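You operate a simulated robot arm through the tools that you are given. There is no shell and no other tool. Be economical: measure what you need, move in short steps, check, and stop when the job is done.

You run a simulated robot arm. Do the job below in one go: nothing can be reset, and whatever is moved stays where it is left.

TASK
Put the grey canister in the deep grey tray. Then put the red pod on the lower shelf of the yellow rack away on the top of the rig one table. Then fetch the white cap from the service table and set it on the shelf under the gasket table. Do these in the order given. Set down upright: white cap.

It is judged by the outcome, as a careful person would: the job done as asked, and still so three seconds after it is handed in. It fails if anything else is knocked over, pushed out of place, dropped, spilled or broken. A push-on lid holds only when it is set on centred and level and pressed home; a screw cap is set on level and turned clockwise until tight.

THE ROBOT
A 7-joint arm with a two-finger parallel gripper on a trunk, on a base that drives. Base frame: it is fixed to the floor where the robot stands at the start and does not move with it; the origin is under the middle of the robot, x ahead of it, y to its left, z up. Readings come in m, degrees, newtons and seconds.
With the tool pointing down near the work surface it reaches from about 0.1 to 0.94 m from the robot's upright axis, wherever it stands. Its first joint turns from -166.0 to 166.0 degrees. Places, roughly: red pod [1.25, -0.5, 0.75]; shelf under the gasket table [-4.7, 3.6, 0.3]; top of the rig one table [-7.4, -2.4, 0.8]; white cap (5x5x6 cm) [-3.3, 1.4, 0.9]. Payload 1.57 kg.
The TCP is the grasp point between the finger pads, 0.03 m short of the fingertips. In the tool frame z runs along the fingers and y along their closing line. Largest opening 0.11 m; finger width 0.024, thickness 0.012; the body of the gripper, 0.048 by 0.112 m, starts 0.078 m behind the TCP.
Orientation is told as [roll, pitch, yaw] about the base's x, y, z axes, in that order, counted from this pose: with the fingers straight down and closing along the base's y, the tool's x points along the base's -x, its y along +y and its z along -z.

THE INTERFACE
- The arm moves only by the tool servo_tool. Its argument "targets" is a list of rows, each an object of numbers (a shift or turn left out is 0, a gripper value left out holds the last): "dx", "dy", "dz": the shift along the tool's x, y, z in m; "rx", "ry", "rz": the turn, a rotation vector about the tool's x, y, z in degrees; "gripper": the opening, from 0 (shut) to 1 (fully open). In form: [{"dx": .., "dy": .., "dz": .., "rx": .., "ry": .., "rz": .., "gripper": ..}, ...]. A call has 1 to 10 rows; each row shifts and turns the commanded pose from where the row before left it, along the tool's axes as they then stand. A row lasts 0.2 s, in which the tool goes at most 0.05 m and 8.6 degrees; a call with a longer step from one row to the next is refused whole, and so is a gripper value outside its range. A pose out of reach is approached as far as the arm can. The call stops where the force on the tool passes 40 N (or 10 N more than at its start, if that is more) or the arm is blocked; 0.2 s more then pass. Each finger travels about 0.108 m/s and halts on what it meets, pressing with about 39 N; the grip force reading is that of the motor and also rises with nothing between the fingers. The clock runs only during rows and for 0.2 s after the last one: add rows that do not move to give the fingers time. It gives the time, the measured TCP pose, the force on the tool (base axes), the opening and the grip force at its end, in the units of the frame above (readings bear some noise), with the torque about the TCP (base axes, N m) and any sound that the robot's microphone picked up, and new pictures: "show" is both (left out), scene, wrist or none.
- Cameras (640 x 400 px; columns grow to the right, rows downward): "scene" is now at [0.5136, 0.2021, 1.4566]; the picture's right is [0.03, -1.00, -0.00], its down [0.02, 0.00, -1.00] and it looks along [1.00, 0.03, 0.02] (base axes); focal length 282 px, centre (320, 200). "wrist" rides on the gripper at [0.07, 0.016, -0.141] in the tool frame; the picture's right is [-0.23, 0.97, 0.00], its down [-0.85, -0.20, -0.48] and it looks along [-0.47, -0.11, 0.88] (tool axes); focal length 222 px, centre (320, 200). There is no depth. A picture from a camera that has moved, and an enlarged one, comes with that camera's place and axes in the base frame and with its lens.
- raise_lower(by): slides the trunk up (or, below 0, down) by that many m; the arm and the scene camera ride with it, the base frame stays. It gives what a move gives, with no picture.
- roll_base(legs): drives the robot by 1 to 6 legs, each [ahead, left, turn to the left] in m, m and degrees, along the robot's own axes; the way and the turn of a leg run together, so that a leg with both is an arc; at most 1.5 m and 180 degrees a leg. The arm and the cameras ride along, it lands a little off, and it stops where it bumps. It gives what a move gives, and a new picture of the scene camera.
- aim_head(pan, tilt): turns the head with the scene camera to pan (to the left, within 103 degrees either way) and tilt (down, from -29 to 69), counted from straight ahead of the robot. It gives what a move gives, and a new picture of the scene camera.
- zoom(camera, box): a new picture of the part [left, top, right, bottom] of that camera's present view, enlarged. The clock stands still meanwhile.
- hand_in(): hands the job in; it is judged then, once.

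Go step by step. Nothing tells you exact positions but the pictures and the camera data: compare them with the known pose of the tool, close in by small moves and look again before you grip or let go. The budget is 165 turns and 260 pictures, counting those below and the enlarged ones. Unless the task says otherwise, let go and move clear before handing in, and close with one line.

The tools are called as name(argument=value, ...) on one line, values as JSON. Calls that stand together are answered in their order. servo_tool: Moves the arm, as the interface text tells. Its arguments: {"type":"object","properties":{"targets":{"type":"array"},"show":{"type":"string","enum":["both","scene","wrist","none"]}},"required":["targets"]} The other tools are called the same way: raise_lower (by) slides the trunk up or down; roll_base (legs) drives the base; aim_head (pan, tilt) turns the head that bears the scene camera; zoom (camera, box) takes an enlarged picture of a part of a camera's view; hand_in () hands the job in.

At the start:

```text
time_s: 0.0
tcp_pos: [0.6413, 0.2621, 1.3987]
orientation: [0.7, 2.2, 0.6]
wrist_force: [-62.3, -9.1, 18.7]
torque: [2.17, -8.29, 3.12]
grip_width: 0.1098
grasp_force: 0.1
trunk travel left (down, up): [-0.433, 0.177]
robot x, y, heading: [-0.0026, -0.0014, 0.1]
head pan, tilt: [1.8, -0.8]
```

scene: 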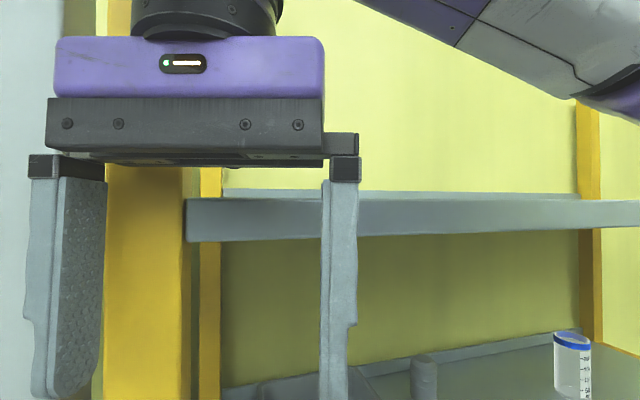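
wrist: 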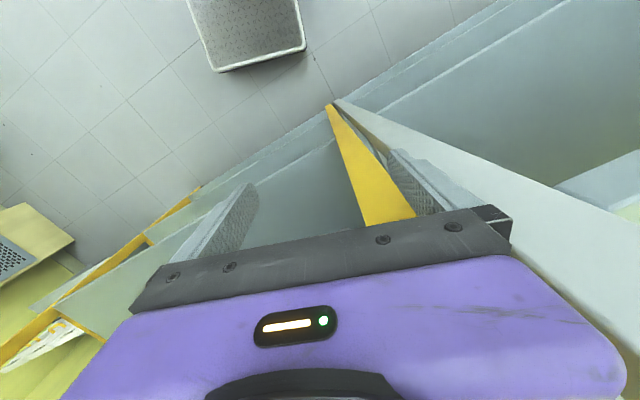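

The gripper is right in front of a yellow rack, and the force reading suggests it's already pressing on something. I'll look around with the head before moving anything.

aim_head(pan=0, tilt=40)

aim_head(pan=-45, tilt=30)

aim_head(pan=60, tilt=30)

```text
time_s: 1.1
tcp_pos: [0.6401, 0.2625, 1.3978]
orientation: [0.9, 2.8, 1.1]
wrist_force: [-55.8, -8.8, 10.1]
torque: [1.72, -7.33, 2.77]
grip_width: 0.1102
grasp_force: 0.1
trunk travel left (down, up): [-0.433, 0.177]
robot x, y, heading: [0.0011, -0.0023, -0.1]
head pan, tilt: [0.0, 40.0]
camera scene: at [0.5095, 0.1994, 1.3915], right [0.0, -1.0, 0.0], down [-0.64, 0.0, -0.77], along [0.77, 0.0, -0.64], focal length 282 px, centre (320, 200)
```

scene: 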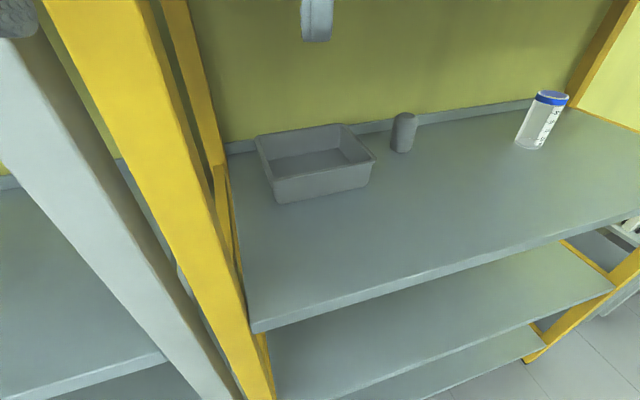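

```text
time_s: 2.2
tcp_pos: [0.6405, 0.2612, 1.3974]
orientation: [1.0, 2.8, 1.1]
wrist_force: [-59.6, -6.5, 8.4]
torque: [1.4, -7.54, 3.01]
grip_width: 0.1099
grasp_force: 0.0
trunk travel left (down, up): [-0.433, 0.177]
robot x, y, heading: [0.0004, -0.002, 0.3]
head pan, tilt: [-45.0, 30.0]
camera scene: at [0.4885, 0.1356, 1.4068], right [-0.71, -0.71, 0.0], down [-0.35, 0.35, -0.87], along [0.61, -0.61, -0.5], focal length 282 px, centre (320, 200)
```

scene: 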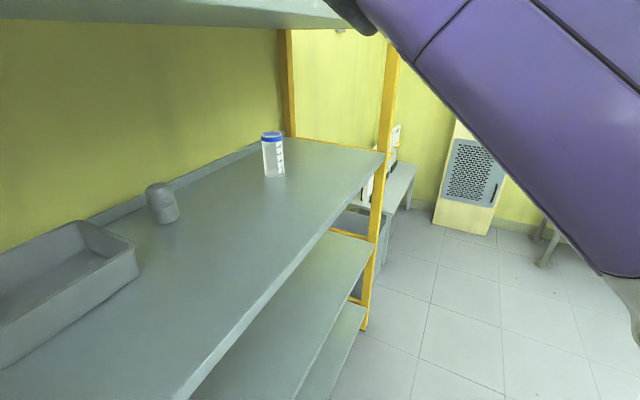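

```text
time_s: 4.0
tcp_pos: [0.6413, 0.2623, 1.3968]
orientation: [0.9, 2.8, 1.1]
wrist_force: [-58.8, -9.7, 6.3]
torque: [1.49, -7.54, 2.89]
grip_width: 0.1099
grasp_force: 0.1
trunk travel left (down, up): [-0.433, 0.177]
robot x, y, heading: [0.0001, -0.0008, 0.2]
head pan, tilt: [60.0, 30.0]
camera scene: at [0.4698, 0.2777, 1.4068], right [0.87, -0.5, 0.0], down [-0.25, -0.43, -0.87], along [0.43, 0.75, -0.5], focal length 282 px, centre (320, 200)
```

scene: 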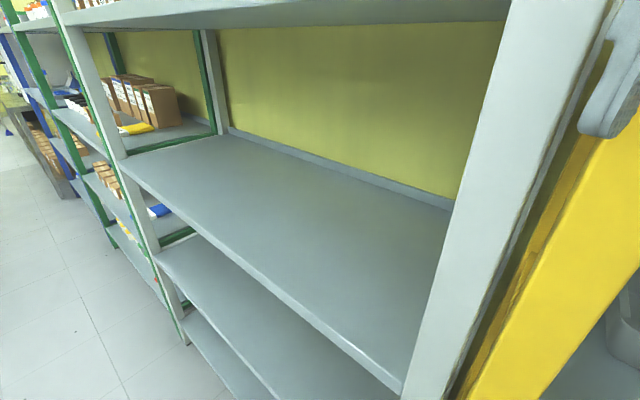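

The canister, the tray and a bottle are on a shelf of the yellow rack, and the gripper seems to be pressed against the rack. I'll back the tool straight off along -x.

servo_tool(targets=[{"dx": 0.03}, {"dx": 0.03}, {"dx": 0.03}, {}], show="both")

aim_head(pan=0, tilt=65)

```text
time_s: 5.0
tcp_pos: [0.5538, 0.2621, 1.4008]
orientation: [0.8, 2.5, 0.5]
wrist_force: [-0.1, 0.1, 0.3]
torque: [-0.01, -0.02, -0.02]
grip_width: 0.11
grasp_force: 0.0
trunk travel left (down, up): [-0.433, 0.177]
robot x, y, heading: [-0.0013, 0.0002, -0.0]
head pan, tilt: [60.0, 30.0]
camera scene: at [0.4728, 0.2782, 1.4056], right [0.87, -0.5, 0.0], down [-0.25, -0.43, -0.87], along [0.43, 0.75, -0.5], focal length 282 px, centre (320, 200)
camera wrist: at [0.4924, 0.2765, 1.5451], right [0.22, 0.98, 0.0], down [0.88, -0.2, 0.44], along [0.43, -0.09, -0.9], focal length 222 px, centre (320, 200)
```

scene: 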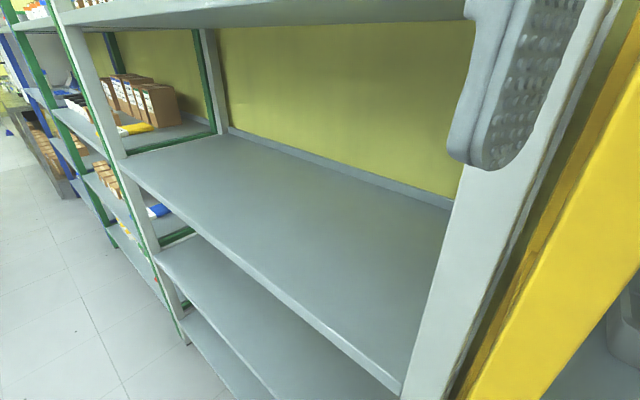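
wrist: 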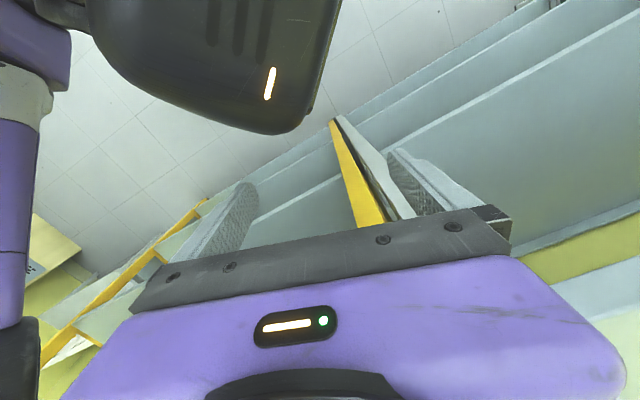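

```text
time_s: 6.3
tcp_pos: [0.555, 0.2609, 1.4]
orientation: [0.8, 2.4, 0.7]
wrist_force: [0.0, 0.3, 0.2]
torque: [0.01, 0.01, -0.01]
grip_width: 0.1098
grasp_force: 0.1
trunk travel left (down, up): [-0.433, 0.177]
robot x, y, heading: [0.0004, -0.0027, 0.2]
head pan, tilt: [0.0, 65.0]
camera scene: at [0.4883, 0.2, 1.358], right [0.0, -1.0, 0.0], down [-0.91, 0.0, -0.42], along [0.42, 0.0, -0.91], focal length 282 px, centre (320, 200)
```

scene: 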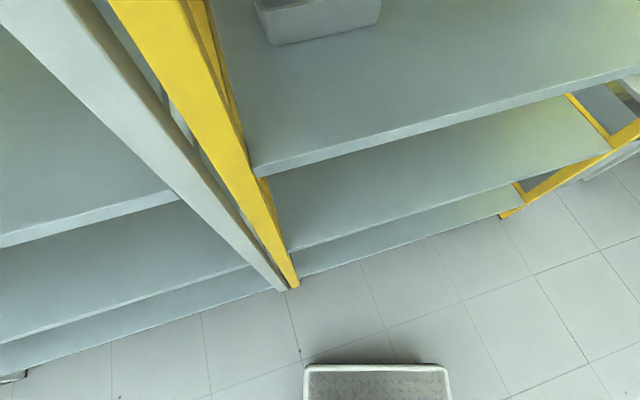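

The tool is free now and the shelf plane works out to about z = 1.085 with its front edge near x = 0.66. I'll take a better look at the tray and canister.

aim_head(pan=-10, tilt=30)

zoom(camera="scene", box=[140, 60, 460, 260])

```text
time_s: 7.3
tcp_pos: [0.5561, 0.2622, 1.3992]
orientation: [0.6, 2.5, 0.5]
wrist_force: [-0.2, -0.2, 0.1]
torque: [0.01, -0.03, -0.02]
grip_width: 0.11
grasp_force: 0.1
trunk travel left (down, up): [-0.433, 0.177]
robot x, y, heading: [0.0005, 0.0007, -0.0]
head pan, tilt: [-10.0, 30.0]
camera scene: at [0.5166, 0.1843, 1.4055], right [-0.17, -0.98, 0.0], down [-0.49, 0.09, -0.87], along [0.85, -0.15, -0.5], focal length 282 px, centre (320, 200)
```

scene: 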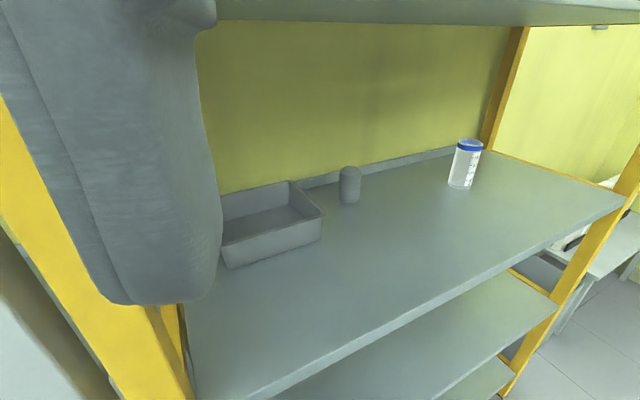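

```text
2.00 times, centred on (300, 160) of scene
camera zoom: at [0.5166, 0.1843, 1.4055], right [-0.17, -0.98, 0.0], down [-0.49, 0.09, -0.87], along [0.85, -0.15, -0.5], focal length 564 px, centre (360, 280)
```

zoom: 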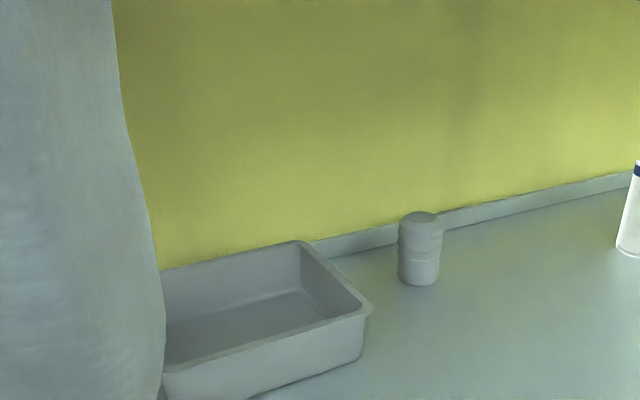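

The canister stands near (1.06, 0.02) with its top at about z 1.165. The tray is centred near (0.95, 0.21) with its rim at about 1.145. I'll bring the tool opposite the canister and tilt it towards horizontal, outside the rack.

servo_tool(targets=[{"dx": 0.03, "dy": -0.04}, {"dx": 0.03, "dy": -0.04}, {"dx": 0.03, "dy": -0.04}, {"dx": 0.03, "dy": -0.04}, {"dy": -0.04, "dz": 0.02}, {"dy": -0.04, "dz": 0.03}, {"dz": 0.04}, {"dz": 0.04}, {}], show="none")

servo_tool(targets=[{"ry": -8}, {"ry": -8}, {"ry": -8}, {"ry": -8}, {"ry": -8}, {"ry": -8}, {"ry": -8}, {"ry": -8}, {}, {}], show="both")

```text
time_s: 7.7
tcp_pos: [0.5367, 0.2302, 1.4005]
orientation: [0.7, 1.5, 0.2]
wrist_force: [0.1, 0.7, 0.6]
torque: [-0.05, 0.03, -0.02]
grip_width: 0.1101
grasp_force: 0.0
trunk travel left (down, up): [-0.433, 0.177]
robot x, y, heading: [0.0027, -0.0, 0.1]
head pan, tilt: [-10.0, 30.0]
stopped in row 2: the force on the tool passed its limit at 97 N (the readings are from after the stop); the commanded pose is now the measured one
```

```text
time_s: 8.4
tcp_pos: [0.547, 0.2287, 1.3881]
orientation: [1.2, -11.9, -0.1]
wrist_force: [0.4, 0.3, -0.4]
torque: [0.03, 0.01, -0.01]
grip_width: 0.1102
grasp_force: 0.1
out of reach, approached as far as the arm can: row 2, 3
trunk travel left (down, up): [-0.433, 0.177]
robot x, y, heading: [-0.0015, 0.004, -0.2]
head pan, tilt: [-10.0, 30.0]
stopped in row 3: the force on the tool passed its limit at 65 N (the readings are from after the stop); the commanded pose is now the measured one
camera scene: at [0.5167, 0.184, 1.4052], right [-0.18, -0.98, 0.0], down [-0.5, 0.09, -0.86], along [0.85, -0.15, -0.5], focal length 282 px, centre (320, 200)
camera wrist: at [0.4505, 0.2435, 1.5128], right [0.22, 0.97, 0.07], down [0.74, -0.21, 0.64], along [0.64, -0.09, -0.77], focal length 222 px, centre (320, 200)
```

scene: 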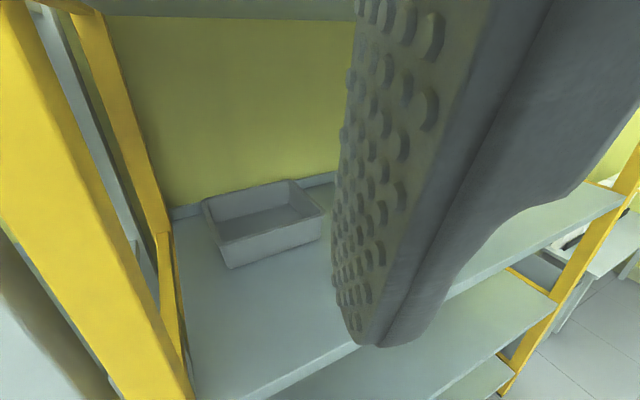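
wrist: 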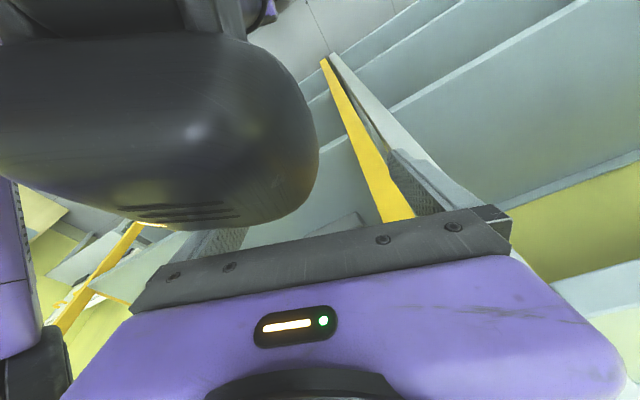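

The tool is catching on the robot's own head, which sits at about (0.42, 0.2). I'll back the base off for working room, then swing the arm right and forward, clear of the head.

servo_tool(targets=[{"dx": -0.03, "dz": 0.005}, {"dx": -0.02}, {}], show="none")

roll_base(legs=[[-0.3, 0, 0]])

```text
time_s: 9.2
tcp_pos: [0.5966, 0.2292, 1.3928]
orientation: [1.2, -12.1, -0.1]
wrist_force: [-1.0, 1.2, 0.8]
torque: [0.0, 0.0, 0.0]
grip_width: 0.1098
grasp_force: 0.2
trunk travel left (down, up): [-0.433, 0.177]
robot x, y, heading: [-0.0006, -0.0032, -0.1]
head pan, tilt: [-10.0, 30.0]
```

```text
time_s: 11.2
tcp_pos: [0.2982, 0.2297, 1.393]
orientation: [1.3, -12.1, 0.2]
wrist_force: [0.3, 0.3, 0.4]
torque: [0.01, -0.01, 0.0]
grip_width: 0.1101
grasp_force: 0.0
trunk travel left (down, up): [-0.433, 0.177]
robot x, y, heading: [-0.2945, 0.0003, -0.0]
head pan, tilt: [-10.0, 30.0]
camera scene: at [0.2186, 0.185, 1.4055], right [-0.17, -0.99, 0.0], down [-0.49, 0.09, -0.87], along [0.85, -0.15, -0.5], focal length 282 px, centre (320, 200)
```

scene: 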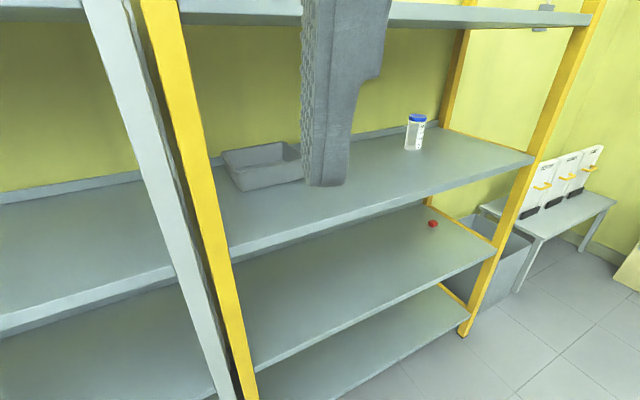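

The red pod is visible on the shelf below. With room in front now, I'll move the tool right, away from the head, and rotate it.

servo_tool(targets=[{"dx": -0.04}, {"dx": -0.04}, {"dy": -0.045}, {"dy": -0.045}, {"dy": -0.045}, {"dy": -0.045}, {"dy": -0.045}, {"dy": -0.045}, {"dz": 0.04}, {}], show="none")

servo_tool(targets=[{"ry": -8}, {"ry": -8}, {"ry": -8}, {"ry": -8}, {"ry": -8}, {"ry": -8}, {"ry": -8}, {}, {}], show="both")

```text
time_s: 13.4
tcp_pos: [0.3863, -0.041, 1.3668]
orientation: [1.3, -12.0, 0.1]
wrist_force: [0.0, -0.2, -0.3]
torque: [0.0, 0.01, 0.0]
grip_width: 0.1097
grasp_force: 0.1
trunk travel left (down, up): [-0.433, 0.177]
robot x, y, heading: [-0.296, 0.0016, 0.0]
head pan, tilt: [-10.0, 30.0]
```

```text
time_s: 15.4
tcp_pos: [0.4038, -0.0447, 1.3892]
orientation: [3.1, -67.9, -2.6]
wrist_force: [0.1, -0.3, 0.1]
torque: [0.01, 0.0, 0.0]
grip_width: 0.1099
grasp_force: 0.0
out of reach, approached as far as the arm can: row 7
trunk travel left (down, up): [-0.433, 0.177]
robot x, y, heading: [-0.2952, -0.0003, 0.3]
head pan, tilt: [-10.0, 30.0]
camera scene: at [0.2185, 0.1849, 1.4056], right [-0.17, -0.99, 0.0], down [-0.49, 0.09, -0.87], along [0.85, -0.15, -0.5], focal length 282 px, centre (320, 200)
camera wrist: at [0.2474, -0.0274, 1.3784], right [0.08, 0.97, 0.23], down [-0.12, -0.22, 0.97], along [0.99, -0.1, 0.1], focal length 222 px, centre (320, 200)
```

scene: 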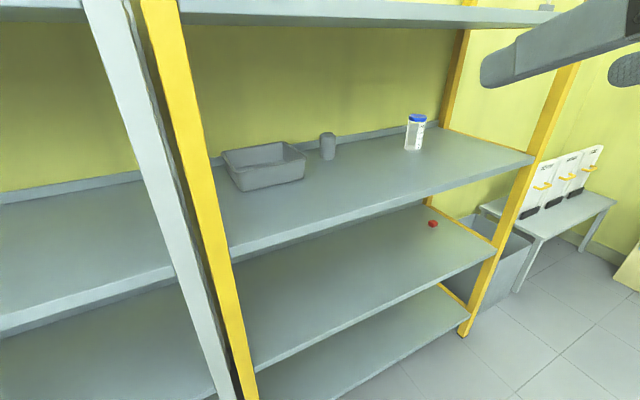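
wrist: 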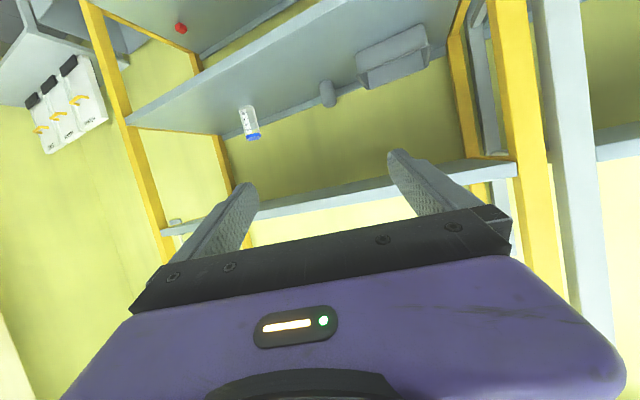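

The tool is now about 68° up and clear of everything. I'll roll it about its own axis so the wrist camera sits above the fingers.

servo_tool(targets=[{"rz": 8.5}, {"rz": 8.5}, {"rz": 8.5}, {"rz": 8.5}, {"rz": 8.5}, {"rz": 8.5}, {"rz": 8.5}, {"rz": 8.5}, {"rz": 8.5}, {}], show="none")

servo_tool(targets=[{"rz": 8.5}, {"rz": 8.5}, {"rz": 8.5}, {"rz": 8.5}, {"rz": 8.5}, {"rz": 8.5}, {"rz": 8.5}, {"rz": 8.5}, {"rz": 8.5}, {}], show="wrist")

```text
time_s: 17.6
tcp_pos: [0.4032, -0.0446, 1.39]
orientation: [67.5, -11.2, -84.6]
wrist_force: [0.3, 0.2, -0.4]
torque: [-0.02, 0.01, -0.01]
grip_width: 0.1097
grasp_force: 0.1
trunk travel left (down, up): [-0.433, 0.177]
robot x, y, heading: [-0.2969, -0.0019, -0.2]
head pan, tilt: [-10.0, 30.0]
```

```text
time_s: 19.8
tcp_pos: [0.5051, -0.1572, 1.3536]
orientation: [47.4, 56.9, -126.5]
wrist_force: [1.1, -0.5, 0.1]
torque: [-0.01, -0.01, 0.04]
grip_width: 0.11
grasp_force: 0.0
out of reach, approached as far as the arm can: row 4, 5, 6, 7, 8, 9
trunk travel left (down, up): [-0.433, 0.177]
robot x, y, heading: [-0.2958, -0.0005, 0.1]
head pan, tilt: [-10.0, 30.0]
camera wrist: at [0.3996, -0.1425, 1.4704], right [0.1, -0.97, 0.2], down [-0.76, -0.2, -0.62], along [0.64, -0.09, -0.76], focal length 222 px, centre (320, 200)
```

wrist: 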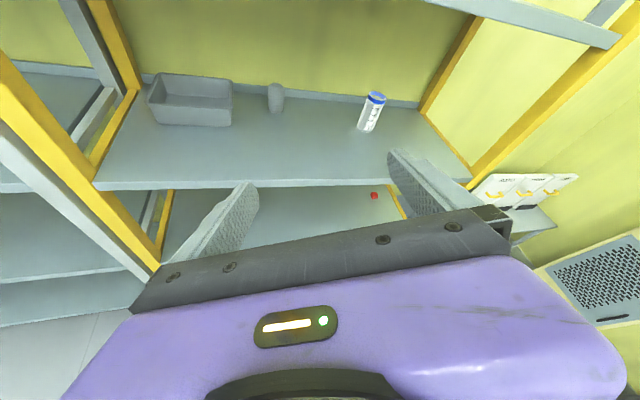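

The wrist camera has a good view now, but the roll stops about 25° short at this arm pose. I'll move forward, left and down, where the arm should have more freedom, and then finish the roll.

servo_tool(targets=[{"dx": -0.0075, "dy": -0.031, "dz": 0.0265}, {"dx": -0.0075, "dy": -0.031, "dz": 0.0265}, {"dx": -0.0075, "dy": -0.031, "dz": 0.0265}, {"dx": -0.0075, "dy": -0.031, "dz": 0.0265}, {"dx": -0.0075, "dy": -0.031, "dz": 0.0265}, {"dx": -0.0075, "dy": -0.031, "dz": 0.0265}, {"rz": 8.5}, {"rz": 8.5}, {"rz": 8.5}, {}], show="both")

```text
time_s: 22.0
tcp_pos: [0.6049, -0.0086, 1.1803]
orientation: [0.4, 68.1, -178.9]
wrist_force: [-0.4, -0.4, -0.2]
torque: [-0.02, 0.01, 0.01]
grip_width: 0.1098
grasp_force: 0.1
trunk travel left (down, up): [-0.433, 0.177]
robot x, y, heading: [-0.2972, 0.0041, -0.1]
head pan, tilt: [-10.0, 30.0]
camera scene: at [0.2185, 0.185, 1.4056], right [-0.17, -0.99, 0.0], down [-0.49, 0.09, -0.87], along [0.85, -0.15, -0.5], focal length 282 px, centre (320, 200)
camera wrist: at [0.501, -0.0245, 1.2993], right [-0.07, -0.98, -0.21], down [-0.77, 0.19, -0.61], along [0.64, 0.12, -0.76], focal length 222 px, centre (320, 200)
```

scene: 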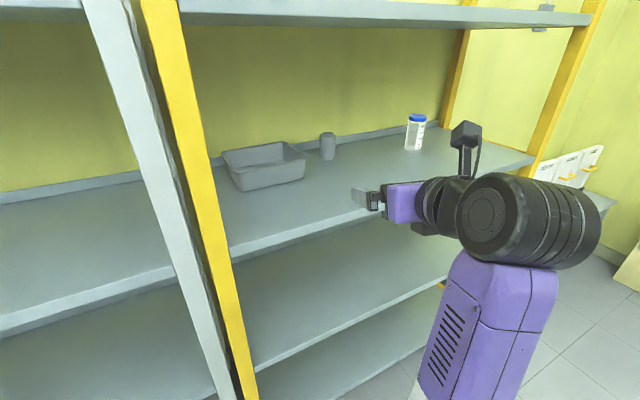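
wrist: 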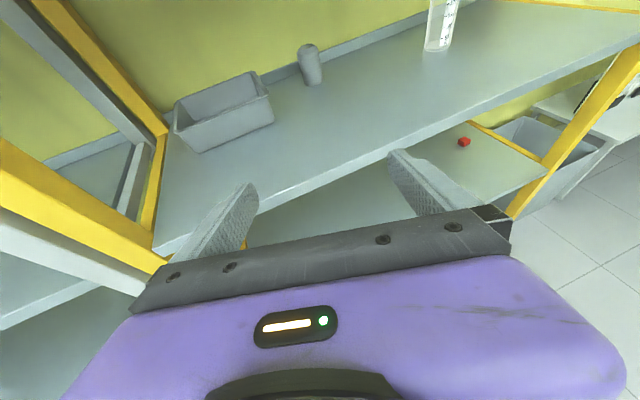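

The gripper now points forward, 22° down, with the camera on top. The forearm comes up from below, so I need to check the arm's shape before reaching over the shelf.

aim_head(pan=-75, tilt=35)

```text
time_s: 23.4
tcp_pos: [0.6048, -0.0091, 1.181]
orientation: [0.6, 68.0, -178.5]
wrist_force: [0.2, 0.3, -0.5]
torque: [0.0, 0.01, 0.0]
grip_width: 0.1102
grasp_force: 0.0
trunk travel left (down, up): [-0.433, 0.177]
robot x, y, heading: [-0.2965, -0.0036, 0.2]
head pan, tilt: [-75.0, 35.0]
camera scene: at [0.1524, 0.1155, 1.3978], right [-0.97, -0.26, 0.0], down [-0.15, 0.55, -0.82], along [0.21, -0.79, -0.57], focal length 282 px, centre (320, 200)
```

scene: 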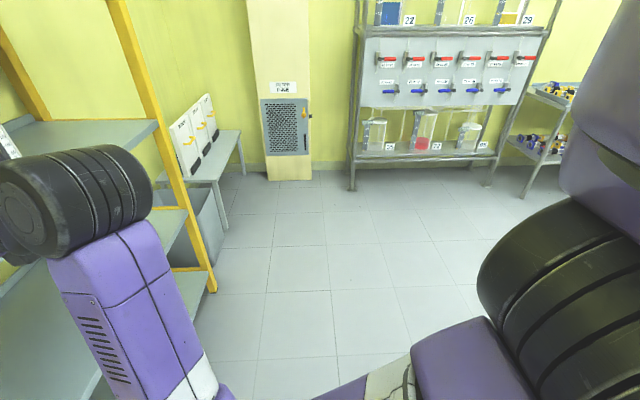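

The arm is bent elbow-down. Raising the trunk and stretching the arm out will let the forearm pass above the shelf, so I'll do that and re-check.

raise_lower(by=0.16)

servo_tool(targets=[{"dx": -0.02, "dz": 0.04, "ry": 3}, {"dx": -0.02, "dz": 0.04, "ry": 3}, {"dx": -0.01, "dz": 0.04, "ry": 3}, {"dz": 0.04, "ry": 3}, {"dz": 0.02}, {}], show="both")

```text
time_s: 25.2
tcp_pos: [0.6052, -0.0095, 1.3397]
orientation: [0.6, 68.0, -178.5]
wrist_force: [0.3, -0.1, 0.0]
torque: [0.02, 0.03, 0.01]
grip_width: 0.1098
grasp_force: 0.0
trunk travel left (down, up): [-0.593, 0.017]
robot x, y, heading: [-0.2986, -0.0007, 0.1]
head pan, tilt: [-75.0, 35.0]
```

```text
time_s: 26.6
tcp_pos: [0.762, -0.0064, 1.2408]
orientation: [1.4, 80.0, -177.7]
wrist_force: [0.1, -0.6, 0.0]
torque: [0.01, 0.01, -0.01]
grip_width: 0.1099
grasp_force: 0.0
trunk travel left (down, up): [-0.593, 0.017]
robot x, y, heading: [-0.2976, -0.0015, 0.2]
head pan, tilt: [-75.0, 35.0]
camera scene: at [0.1524, 0.1155, 1.5578], right [-0.97, -0.26, 0.0], down [-0.15, 0.55, -0.82], along [0.21, -0.79, -0.57], focal length 282 px, centre (320, 200)
camera wrist: at [0.6359, -0.0231, 1.3344], right [-0.02, -0.98, -0.22], down [-0.62, 0.19, -0.76], along [0.78, 0.12, -0.61], focal length 222 px, centre (320, 200)
```

scene: 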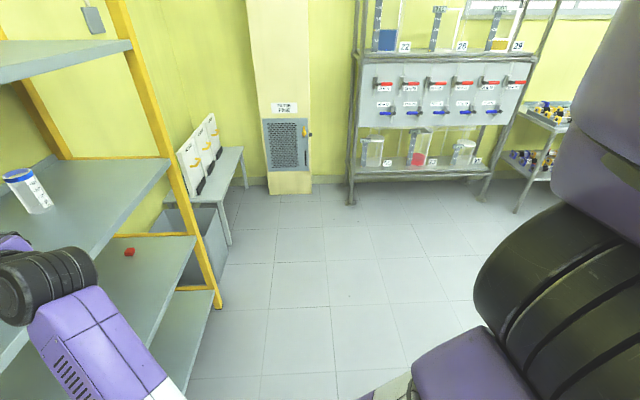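
wrist: 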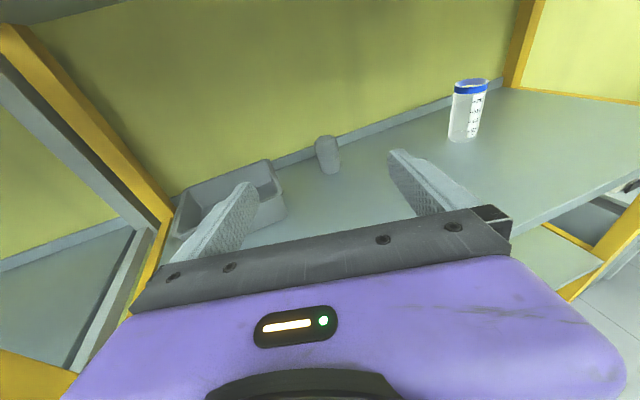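

I turned the tilt the wrong way, so I'll now pitch the gripper further down to about 57°. Then I'll look at the arm against the shelf edge.

servo_tool(targets=[{"ry": -7.5}, {"ry": -7.5}, {"ry": -7.5}, {}], show="wrist")

aim_head(pan=-50, tilt=45)

```text
time_s: 27.6
tcp_pos: [0.7604, -0.0068, 1.2425]
orientation: [0.4, 57.3, -178.9]
wrist_force: [0.5, -0.4, -0.4]
torque: [-0.01, 0.01, -0.01]
grip_width: 0.1101
grasp_force: 0.1
trunk travel left (down, up): [-0.593, 0.017]
robot x, y, heading: [-0.2991, 0.0009, 0.1]
head pan, tilt: [-75.0, 35.0]
camera wrist: at [0.6799, -0.0227, 1.3775], right [-0.11, -0.98, -0.19], down [-0.87, 0.18, -0.46], along [0.49, 0.11, -0.87], focal length 222 px, centre (320, 200)
```

wrist: 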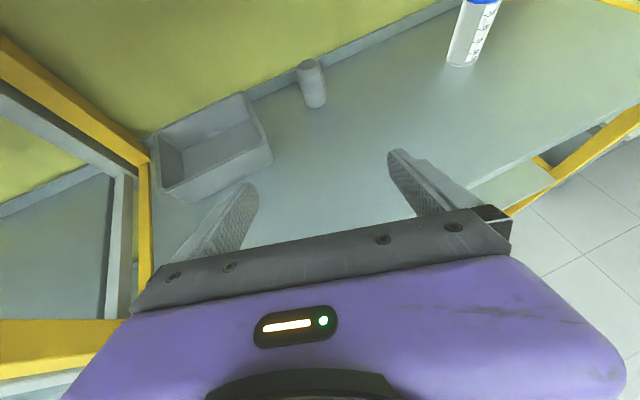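

```text
time_s: 28.5
tcp_pos: [0.7603, -0.008, 1.2429]
orientation: [0.4, 57.5, -178.7]
wrist_force: [0.1, -1.0, -0.2]
torque: [0.01, 0.01, 0.03]
grip_width: 0.11
grasp_force: 0.0
trunk travel left (down, up): [-0.593, 0.017]
robot x, y, heading: [-0.3005, -0.0004, -0.1]
head pan, tilt: [-50.0, 45.0]
camera scene: at [0.1818, 0.1383, 1.543], right [-0.77, -0.64, 0.0], down [-0.46, 0.54, -0.71], along [0.46, -0.54, -0.71], focal length 282 px, centre (320, 200)
```

scene: 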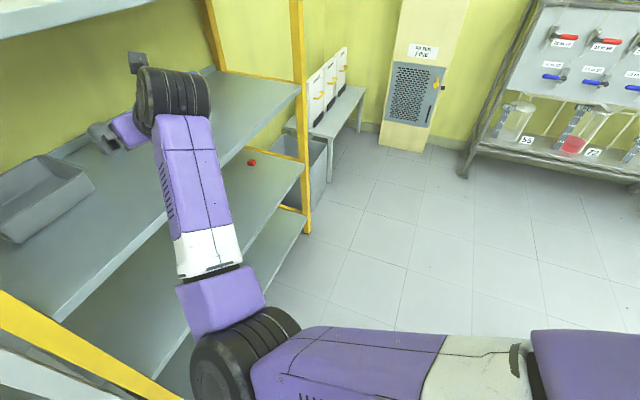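

The wrist is at about (0.55, 0, 1.38) and the elbow is lower, outside the rack. I'll extend forward in steps at constant height and watch the forearm against the shelf edge.

servo_tool(targets=[{"dx": 0.022, "dz": 0.034}, {"dx": 0.022, "dz": 0.034}, {"dx": 0.022, "dz": 0.034}, {}], show="both")

```text
time_s: 29.5
tcp_pos: [0.8815, -0.0031, 1.2434]
orientation: [0.6, 57.6, -178.7]
wrist_force: [0.1, 0.3, -0.3]
torque: [-0.04, -0.04, 0.01]
grip_width: 0.11
grasp_force: 0.2
trunk travel left (down, up): [-0.593, 0.017]
robot x, y, heading: [-0.2971, 0.0003, 0.1]
head pan, tilt: [-50.0, 45.0]
camera scene: at [0.1818, 0.1383, 1.543], right [-0.76, -0.64, 0.0], down [-0.46, 0.54, -0.71], along [0.46, -0.54, -0.71], focal length 282 px, centre (320, 200)
camera wrist: at [0.8011, -0.0191, 1.3786], right [-0.11, -0.98, -0.19], down [-0.87, 0.18, -0.47], along [0.49, 0.11, -0.86], focal length 222 px, centre (320, 200)
```

scene: 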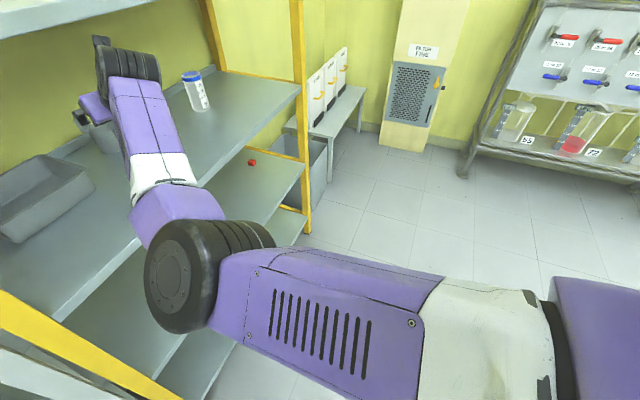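
wrist: 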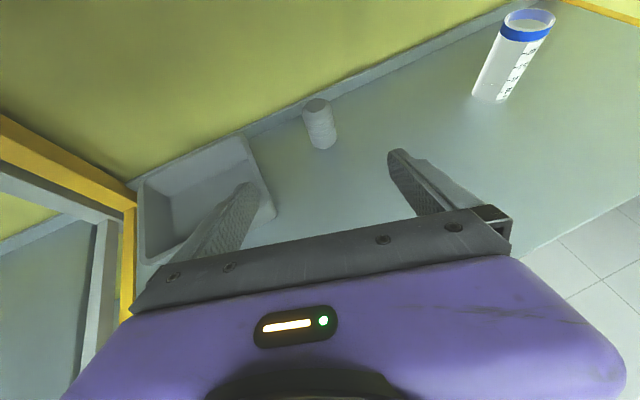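

The elbow rises as the arm extends, so the forearm clears the shelf. The canister lies almost exactly on the tool's axis, so I'll advance along it.

servo_tool(targets=[{"dz": 0.04}, {"dz": 0.04}, {"dz": 0.03}, {}], show="both")

```text
time_s: 30.5
tcp_pos: [0.9344, -0.0049, 1.21]
orientation: [0.5, 57.7, -178.7]
wrist_force: [0.1, 0.4, 0.1]
torque: [0.03, -0.01, 0.0]
grip_width: 0.1102
grasp_force: 0.0
out of reach, approached as far as the arm can: row 2, 3
trunk travel left (down, up): [-0.593, 0.017]
robot x, y, heading: [-0.2966, -0.0001, 0.0]
head pan, tilt: [-50.0, 45.0]
camera scene: at [0.1819, 0.1383, 1.543], right [-0.76, -0.64, 0.0], down [-0.46, 0.54, -0.71], along [0.46, -0.54, -0.71], focal length 282 px, centre (320, 200)
camera wrist: at [0.8523, -0.0203, 1.346], right [-0.11, -0.98, -0.19], down [-0.87, 0.18, -0.47], along [0.49, 0.11, -0.86], focal length 222 px, centre (320, 200)
```

scene: 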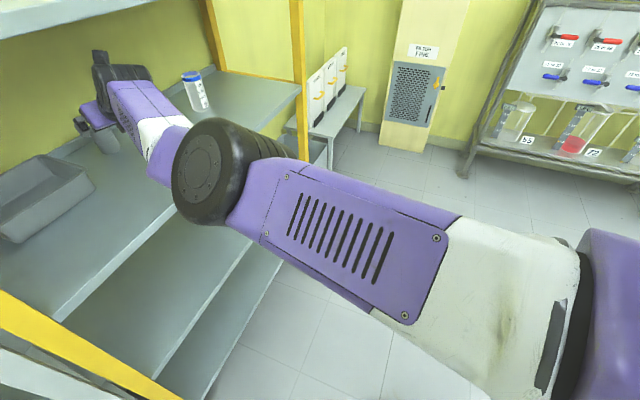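
wrist: 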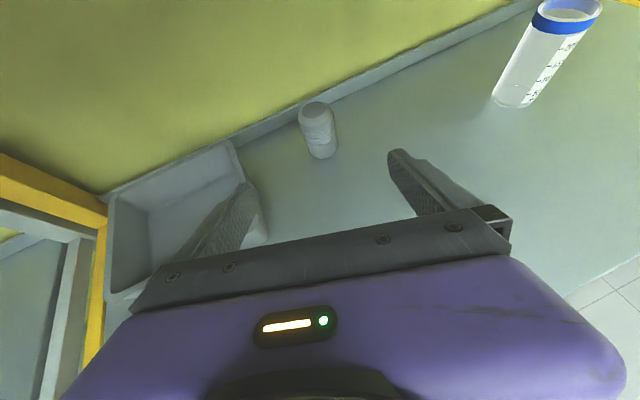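

The arm is at full stretch, about 13 cm short of the canister. I'll pull back slightly and drive the base 0.12 m forward.

servo_tool(targets=[{"dz": -0.04}, {"dz": -0.04}, {"dz": -0.03}, {}], show="none")

roll_base(legs=[[0.12, 0, 0]])

servo_tool(targets=[{}], show="wrist")

```text
time_s: 31.5
tcp_pos: [0.8431, -0.0042, 1.2718]
orientation: [0.4, 57.5, -178.7]
wrist_force: [-0.3, -0.2, 0.3]
torque: [0.0, 0.03, 0.04]
grip_width: 0.1102
grasp_force: 0.1
trunk travel left (down, up): [-0.593, 0.017]
robot x, y, heading: [-0.2969, 0.001, 0.2]
head pan, tilt: [-50.0, 45.0]
```

```text
time_s: 32.3
tcp_pos: [0.8597, -0.0061, 1.2701]
orientation: [0.7, 57.8, -178.8]
wrist_force: [-23.5, 2.0, -3.3]
torque: [-0.18, -4.02, -0.44]
grip_width: 0.1103
grasp_force: 0.1
trunk travel left (down, up): [-0.593, 0.017]
robot x, y, heading: [-0.2754, -0.0022, 0.1]
head pan, tilt: [-50.0, 45.0]
stopped in leg 1: the force on the tool passed its limit at 248 N (the readings are from after the stop); the commanded pose is now the measured one
camera scene: at [0.2008, 0.1387, 1.5435], right [-0.76, -0.64, 0.0], down [-0.46, 0.54, -0.71], along [0.46, -0.54, -0.71], focal length 282 px, centre (320, 200)
```

scene: 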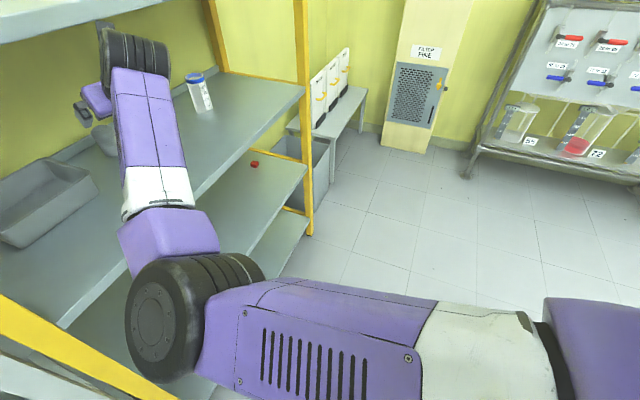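

```text
time_s: 32.7
tcp_pos: [0.8604, -0.0068, 1.2706]
orientation: [0.7, 57.9, -178.8]
wrist_force: [-29.9, 1.1, -3.8]
torque: [-0.1, -4.91, -0.41]
grip_width: 0.1101
grasp_force: 0.1
trunk travel left (down, up): [-0.593, 0.017]
robot x, y, heading: [-0.2784, 0.0007, 0.2]
head pan, tilt: [-50.0, 45.0]
camera wrist: at [0.7784, -0.0213, 1.4057], right [-0.11, -0.98, -0.19], down [-0.86, 0.19, -0.47], along [0.49, 0.11, -0.86], focal length 222 px, centre (320, 200)
```

wrist: 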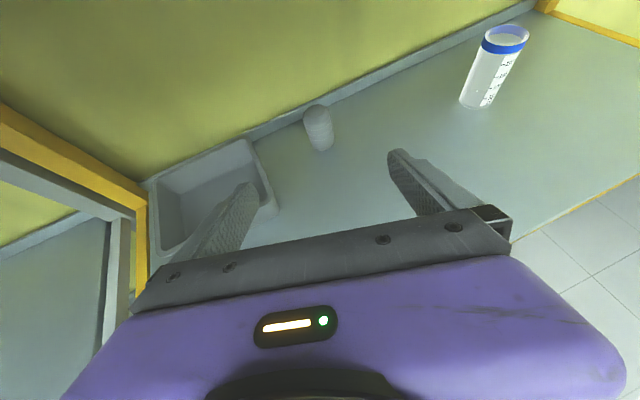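

The wrist has touched the front edge of the upper shelf. I'll pull back, lower the tool, and then drive forward.

servo_tool(targets=[{"dx": -0.016, "dz": -0.025}, {"dx": -0.016, "dz": -0.025}, {"dx": -0.034, "dz": 0.021}, {"dx": -0.034, "dz": 0.021}, {}], show="none")

roll_base(legs=[[0.13, 0, 0]])

servo_tool(targets=[{}], show="wrist")

```text
time_s: 33.9
tcp_pos: [0.8032, -0.0083, 1.1899]
orientation: [0.7, 57.8, -178.7]
wrist_force: [-0.8, -0.2, 0.1]
torque: [0.02, 0.01, -0.01]
grip_width: 0.1101
grasp_force: 0.0
trunk travel left (down, up): [-0.593, 0.017]
robot x, y, heading: [-0.2812, 0.0008, -0.1]
head pan, tilt: [-50.0, 45.0]
```

```text
time_s: 35.2
tcp_pos: [0.932, -0.0078, 1.19]
orientation: [0.7, 57.8, -178.8]
wrist_force: [-0.3, 0.3, 0.4]
torque: [-0.02, -0.02, -0.04]
grip_width: 0.1099
grasp_force: 0.0
trunk travel left (down, up): [-0.593, 0.017]
robot x, y, heading: [-0.1432, -0.0004, -0.0]
head pan, tilt: [-50.0, 45.0]
camera scene: at [0.332, 0.139, 1.5431], right [-0.76, -0.64, 0.0], down [-0.46, 0.54, -0.71], along [0.46, -0.54, -0.71], focal length 282 px, centre (320, 200)
```

scene: 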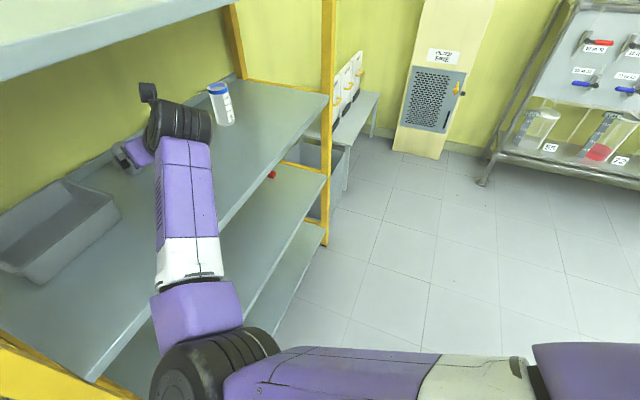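

```text
time_s: 35.6
tcp_pos: [0.9333, -0.0086, 1.1903]
orientation: [0.7, 57.7, -178.7]
wrist_force: [0.5, -0.6, -0.3]
torque: [0.02, -0.03, -0.01]
grip_width: 0.1101
grasp_force: 0.1
trunk travel left (down, up): [-0.593, 0.017]
robot x, y, heading: [-0.1483, 0.0005, 0.1]
head pan, tilt: [-50.0, 45.0]
camera wrist: at [0.8512, -0.0232, 1.3257], right [-0.11, -0.98, -0.19], down [-0.86, 0.19, -0.47], along [0.49, 0.11, -0.86], focal length 222 px, centre (320, 200)
```

wrist: 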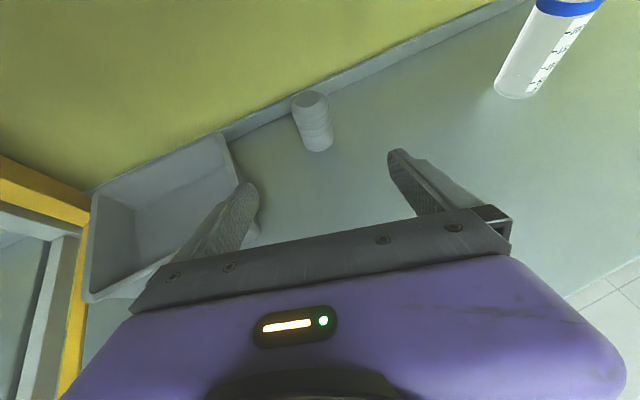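

The canister's centre comes out at (1.077, -0.004), and the straight path in is clear. I'll advance with the fingers straddling it.

servo_tool(targets=[{"dx": 0.0065, "dy": -0.001, "dz": 0.0363}, {"dx": 0.0065, "dy": -0.001, "dz": 0.0363}, {"dx": 0.0065, "dy": -0.001, "dz": 0.0363}, {"dx": 0.0065, "dy": -0.001, "dz": 0.0363}, {}], show="both")

```text
time_s: 36.8
tcp_pos: [1.0715, -0.0043, 1.1362]
orientation: [0.8, 57.9, -178.8]
wrist_force: [0.6, 0.3, 0.3]
torque: [0.02, -0.01, 0.0]
grip_width: 0.11
grasp_force: 0.1
trunk travel left (down, up): [-0.593, 0.017]
robot x, y, heading: [-0.1493, -0.0009, -0.0]
head pan, tilt: [-50.0, 45.0]
camera scene: at [0.3322, 0.1386, 1.543], right [-0.76, -0.64, 0.0], down [-0.46, 0.54, -0.71], along [0.46, -0.54, -0.71], focal length 282 px, centre (320, 200)
camera wrist: at [0.9886, -0.0191, 1.2708], right [-0.11, -0.98, -0.19], down [-0.86, 0.19, -0.47], along [0.49, 0.11, -0.86], focal length 222 px, centre (320, 200)
```

scene: 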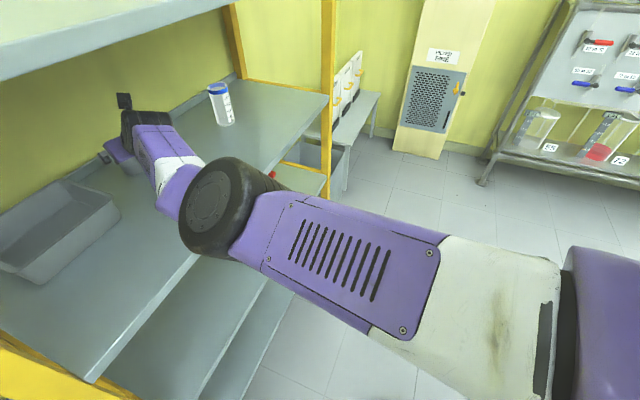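
wrist: 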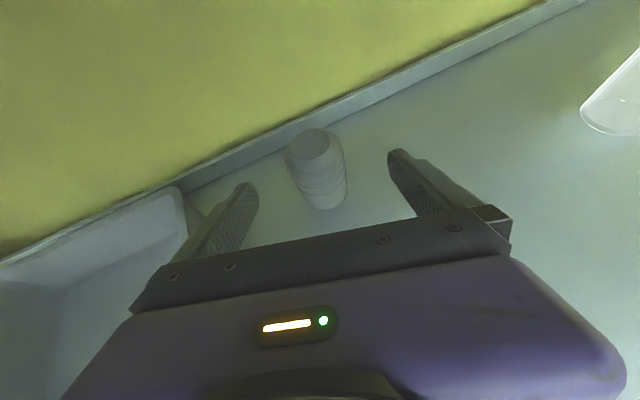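

The canister sits between the fingers, a little beyond the TCP. I'll move in 13 mm and close.

servo_tool(targets=[{"dx": 0.007, "dz": 0.011}, {"gripper": 0.3}, {"gripper": 0.3}, {"gripper": 0.3}, {"gripper": 0.3}, {"gripper": 0.3}], show="wrist")

```text
time_s: 38.2
tcp_pos: [1.0746, -0.003, 1.1343]
orientation: [0.8, 57.8, -178.9]
wrist_force: [0.4, 0.1, 0.1]
torque: [-0.01, 0.02, 0.02]
grip_width: 0.0331
grasp_force: 0.1
out of reach, approached as far as the arm can: row 1
trunk travel left (down, up): [-0.593, 0.017]
robot x, y, heading: [-0.1461, 0.0014, 0.4]
head pan, tilt: [-50.0, 45.0]
camera wrist: at [0.9937, -0.0179, 1.2692], right [-0.11, -0.98, -0.19], down [-0.86, 0.19, -0.47], along [0.49, 0.11, -0.86], focal length 222 px, centre (320, 200)
```

wrist: 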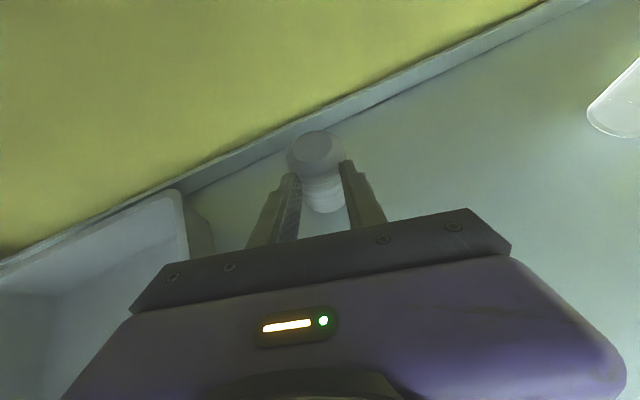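

The fingers closed just short of the canister because the arm reached its limit. I'll reopen, drive the base 3 cm forward, and check.

servo_tool(targets=[{"gripper": 1}, {"gripper": 1}, {"gripper": 1}, {"gripper": 1}], show="none")

roll_base(legs=[[0.03, 0, 0]])

servo_tool(targets=[{}], show="wrist")

zoom(camera="wrist", box=[200, 80, 440, 230])

```text
time_s: 39.2
tcp_pos: [1.0763, -0.0028, 1.1345]
orientation: [0.7, 57.8, -178.8]
wrist_force: [0.3, -0.1, 0.1]
torque: [0.04, -0.01, 0.04]
grip_width: 0.11
grasp_force: 0.0
trunk travel left (down, up): [-0.593, 0.017]
robot x, y, heading: [-0.1477, 0.0012, 0.2]
head pan, tilt: [-50.0, 45.0]
```

```text
time_s: 40.0
tcp_pos: [1.1066, -0.0035, 1.136]
orientation: [0.8, 57.8, -178.8]
wrist_force: [-0.1, 0.4, 0.2]
torque: [0.0, 0.01, -0.02]
grip_width: 0.1101
grasp_force: 0.0
trunk travel left (down, up): [-0.593, 0.017]
robot x, y, heading: [-0.1178, -0.0023, -0.1]
head pan, tilt: [-50.0, 45.0]
camera scene: at [0.3629, 0.1388, 1.5431], right [-0.76, -0.64, 0.0], down [-0.46, 0.54, -0.71], along [0.46, -0.54, -0.71], focal length 282 px, centre (320, 200)
```

scene: 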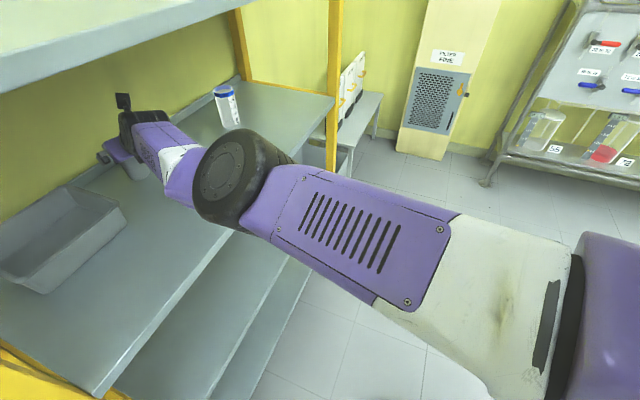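

```text
time_s: 40.4
tcp_pos: [1.1063, -0.0027, 1.1343]
orientation: [0.7, 57.8, -178.8]
wrist_force: [-0.2, 0.5, 1.2]
torque: [0.0, -0.02, -0.02]
grip_width: 0.1102
grasp_force: 0.0
trunk travel left (down, up): [-0.593, 0.017]
robot x, y, heading: [-0.1147, -0.0019, 0.1]
head pan, tilt: [-50.0, 45.0]
camera wrist: at [1.0246, -0.0185, 1.2692], right [-0.11, -0.98, -0.19], down [-0.86, 0.19, -0.47], along [0.49, 0.11, -0.86], focal length 222 px, centre (320, 200)
```

wrist: 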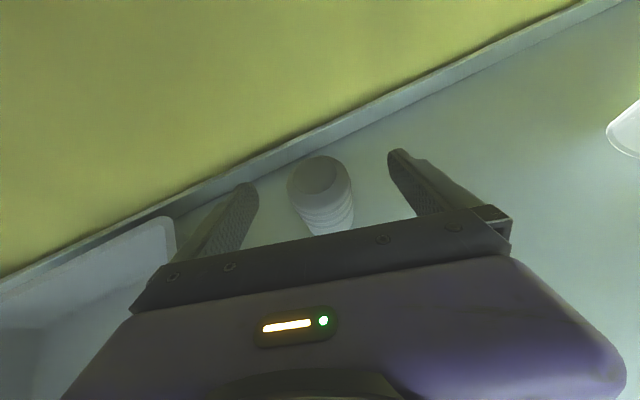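

```text
2.67 times, centred on (320, 155) of wrist
camera zoom: at [1.0246, -0.0185, 1.2692], right [-0.11, -0.98, -0.19], down [-0.86, 0.19, -0.47], along [0.49, 0.11, -0.86], focal length 592 px, centre (320, 320)
```

zoom: 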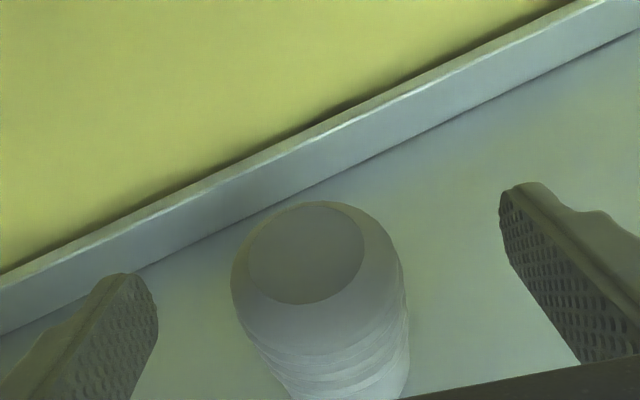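

The canister is squarely between the pads now, so I'll close on it.

servo_tool(targets=[{"gripper": 0.2}, {"gripper": 0.2}, {"gripper": 0.2}, {"gripper": 0.2}, {"gripper": 0.2}], show="wrist")

```text
time_s: 41.6
tcp_pos: [1.1069, -0.0051, 1.1339]
orientation: [0.6, 57.8, -178.8]
wrist_force: [-0.2, 0.2, 0.6]
torque: [-0.04, -0.04, 0.0]
grip_width: 0.0516
grasp_force: 39.3
trunk travel left (down, up): [-0.593, 0.017]
robot x, y, heading: [-0.1143, 0.0019, 0.1]
head pan, tilt: [-50.0, 45.0]
camera wrist: at [1.0245, -0.0186, 1.2693], right [-0.11, -0.98, -0.19], down [-0.86, 0.19, -0.47], along [0.49, 0.11, -0.86], focal length 222 px, centre (320, 200)
```

wrist: 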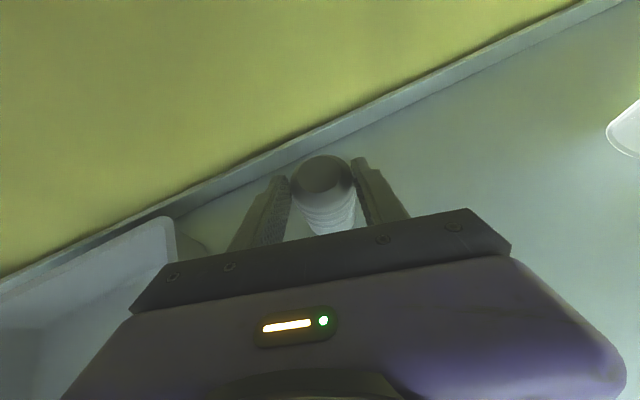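

The canister is gripped at a 5 cm width. I'll lift it about 9 cm, then shift the whole robot back and left to bring it over the tray.

servo_tool(targets=[{"dx": 0.0187, "dz": -0.0235}, {"dx": 0.0187, "dz": -0.0235}, {"dx": 0.0187, "dz": -0.0235}, {}], show="wrist")

```text
time_s: 42.6
tcp_pos: [1.0772, -0.0026, 1.2209]
orientation: [0.7, 57.7, -178.8]
wrist_force: [0.0, -1.0, 0.0]
torque: [0.01, 0.01, 0.04]
grip_width: 0.0517
grasp_force: 38.8
trunk travel left (down, up): [-0.593, 0.017]
robot x, y, heading: [-0.1171, -0.0007, 0.3]
head pan, tilt: [-50.0, 45.0]
camera wrist: at [0.9948, -0.0173, 1.3546], right [-0.11, -0.98, -0.19], down [-0.86, 0.19, -0.47], along [0.49, 0.11, -0.86], focal length 222 px, centre (320, 200)
```

wrist: 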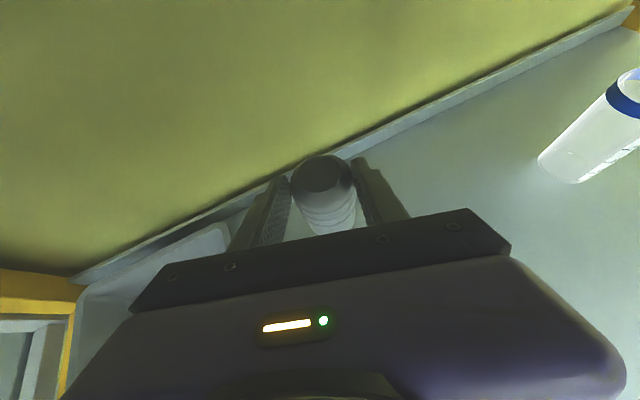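

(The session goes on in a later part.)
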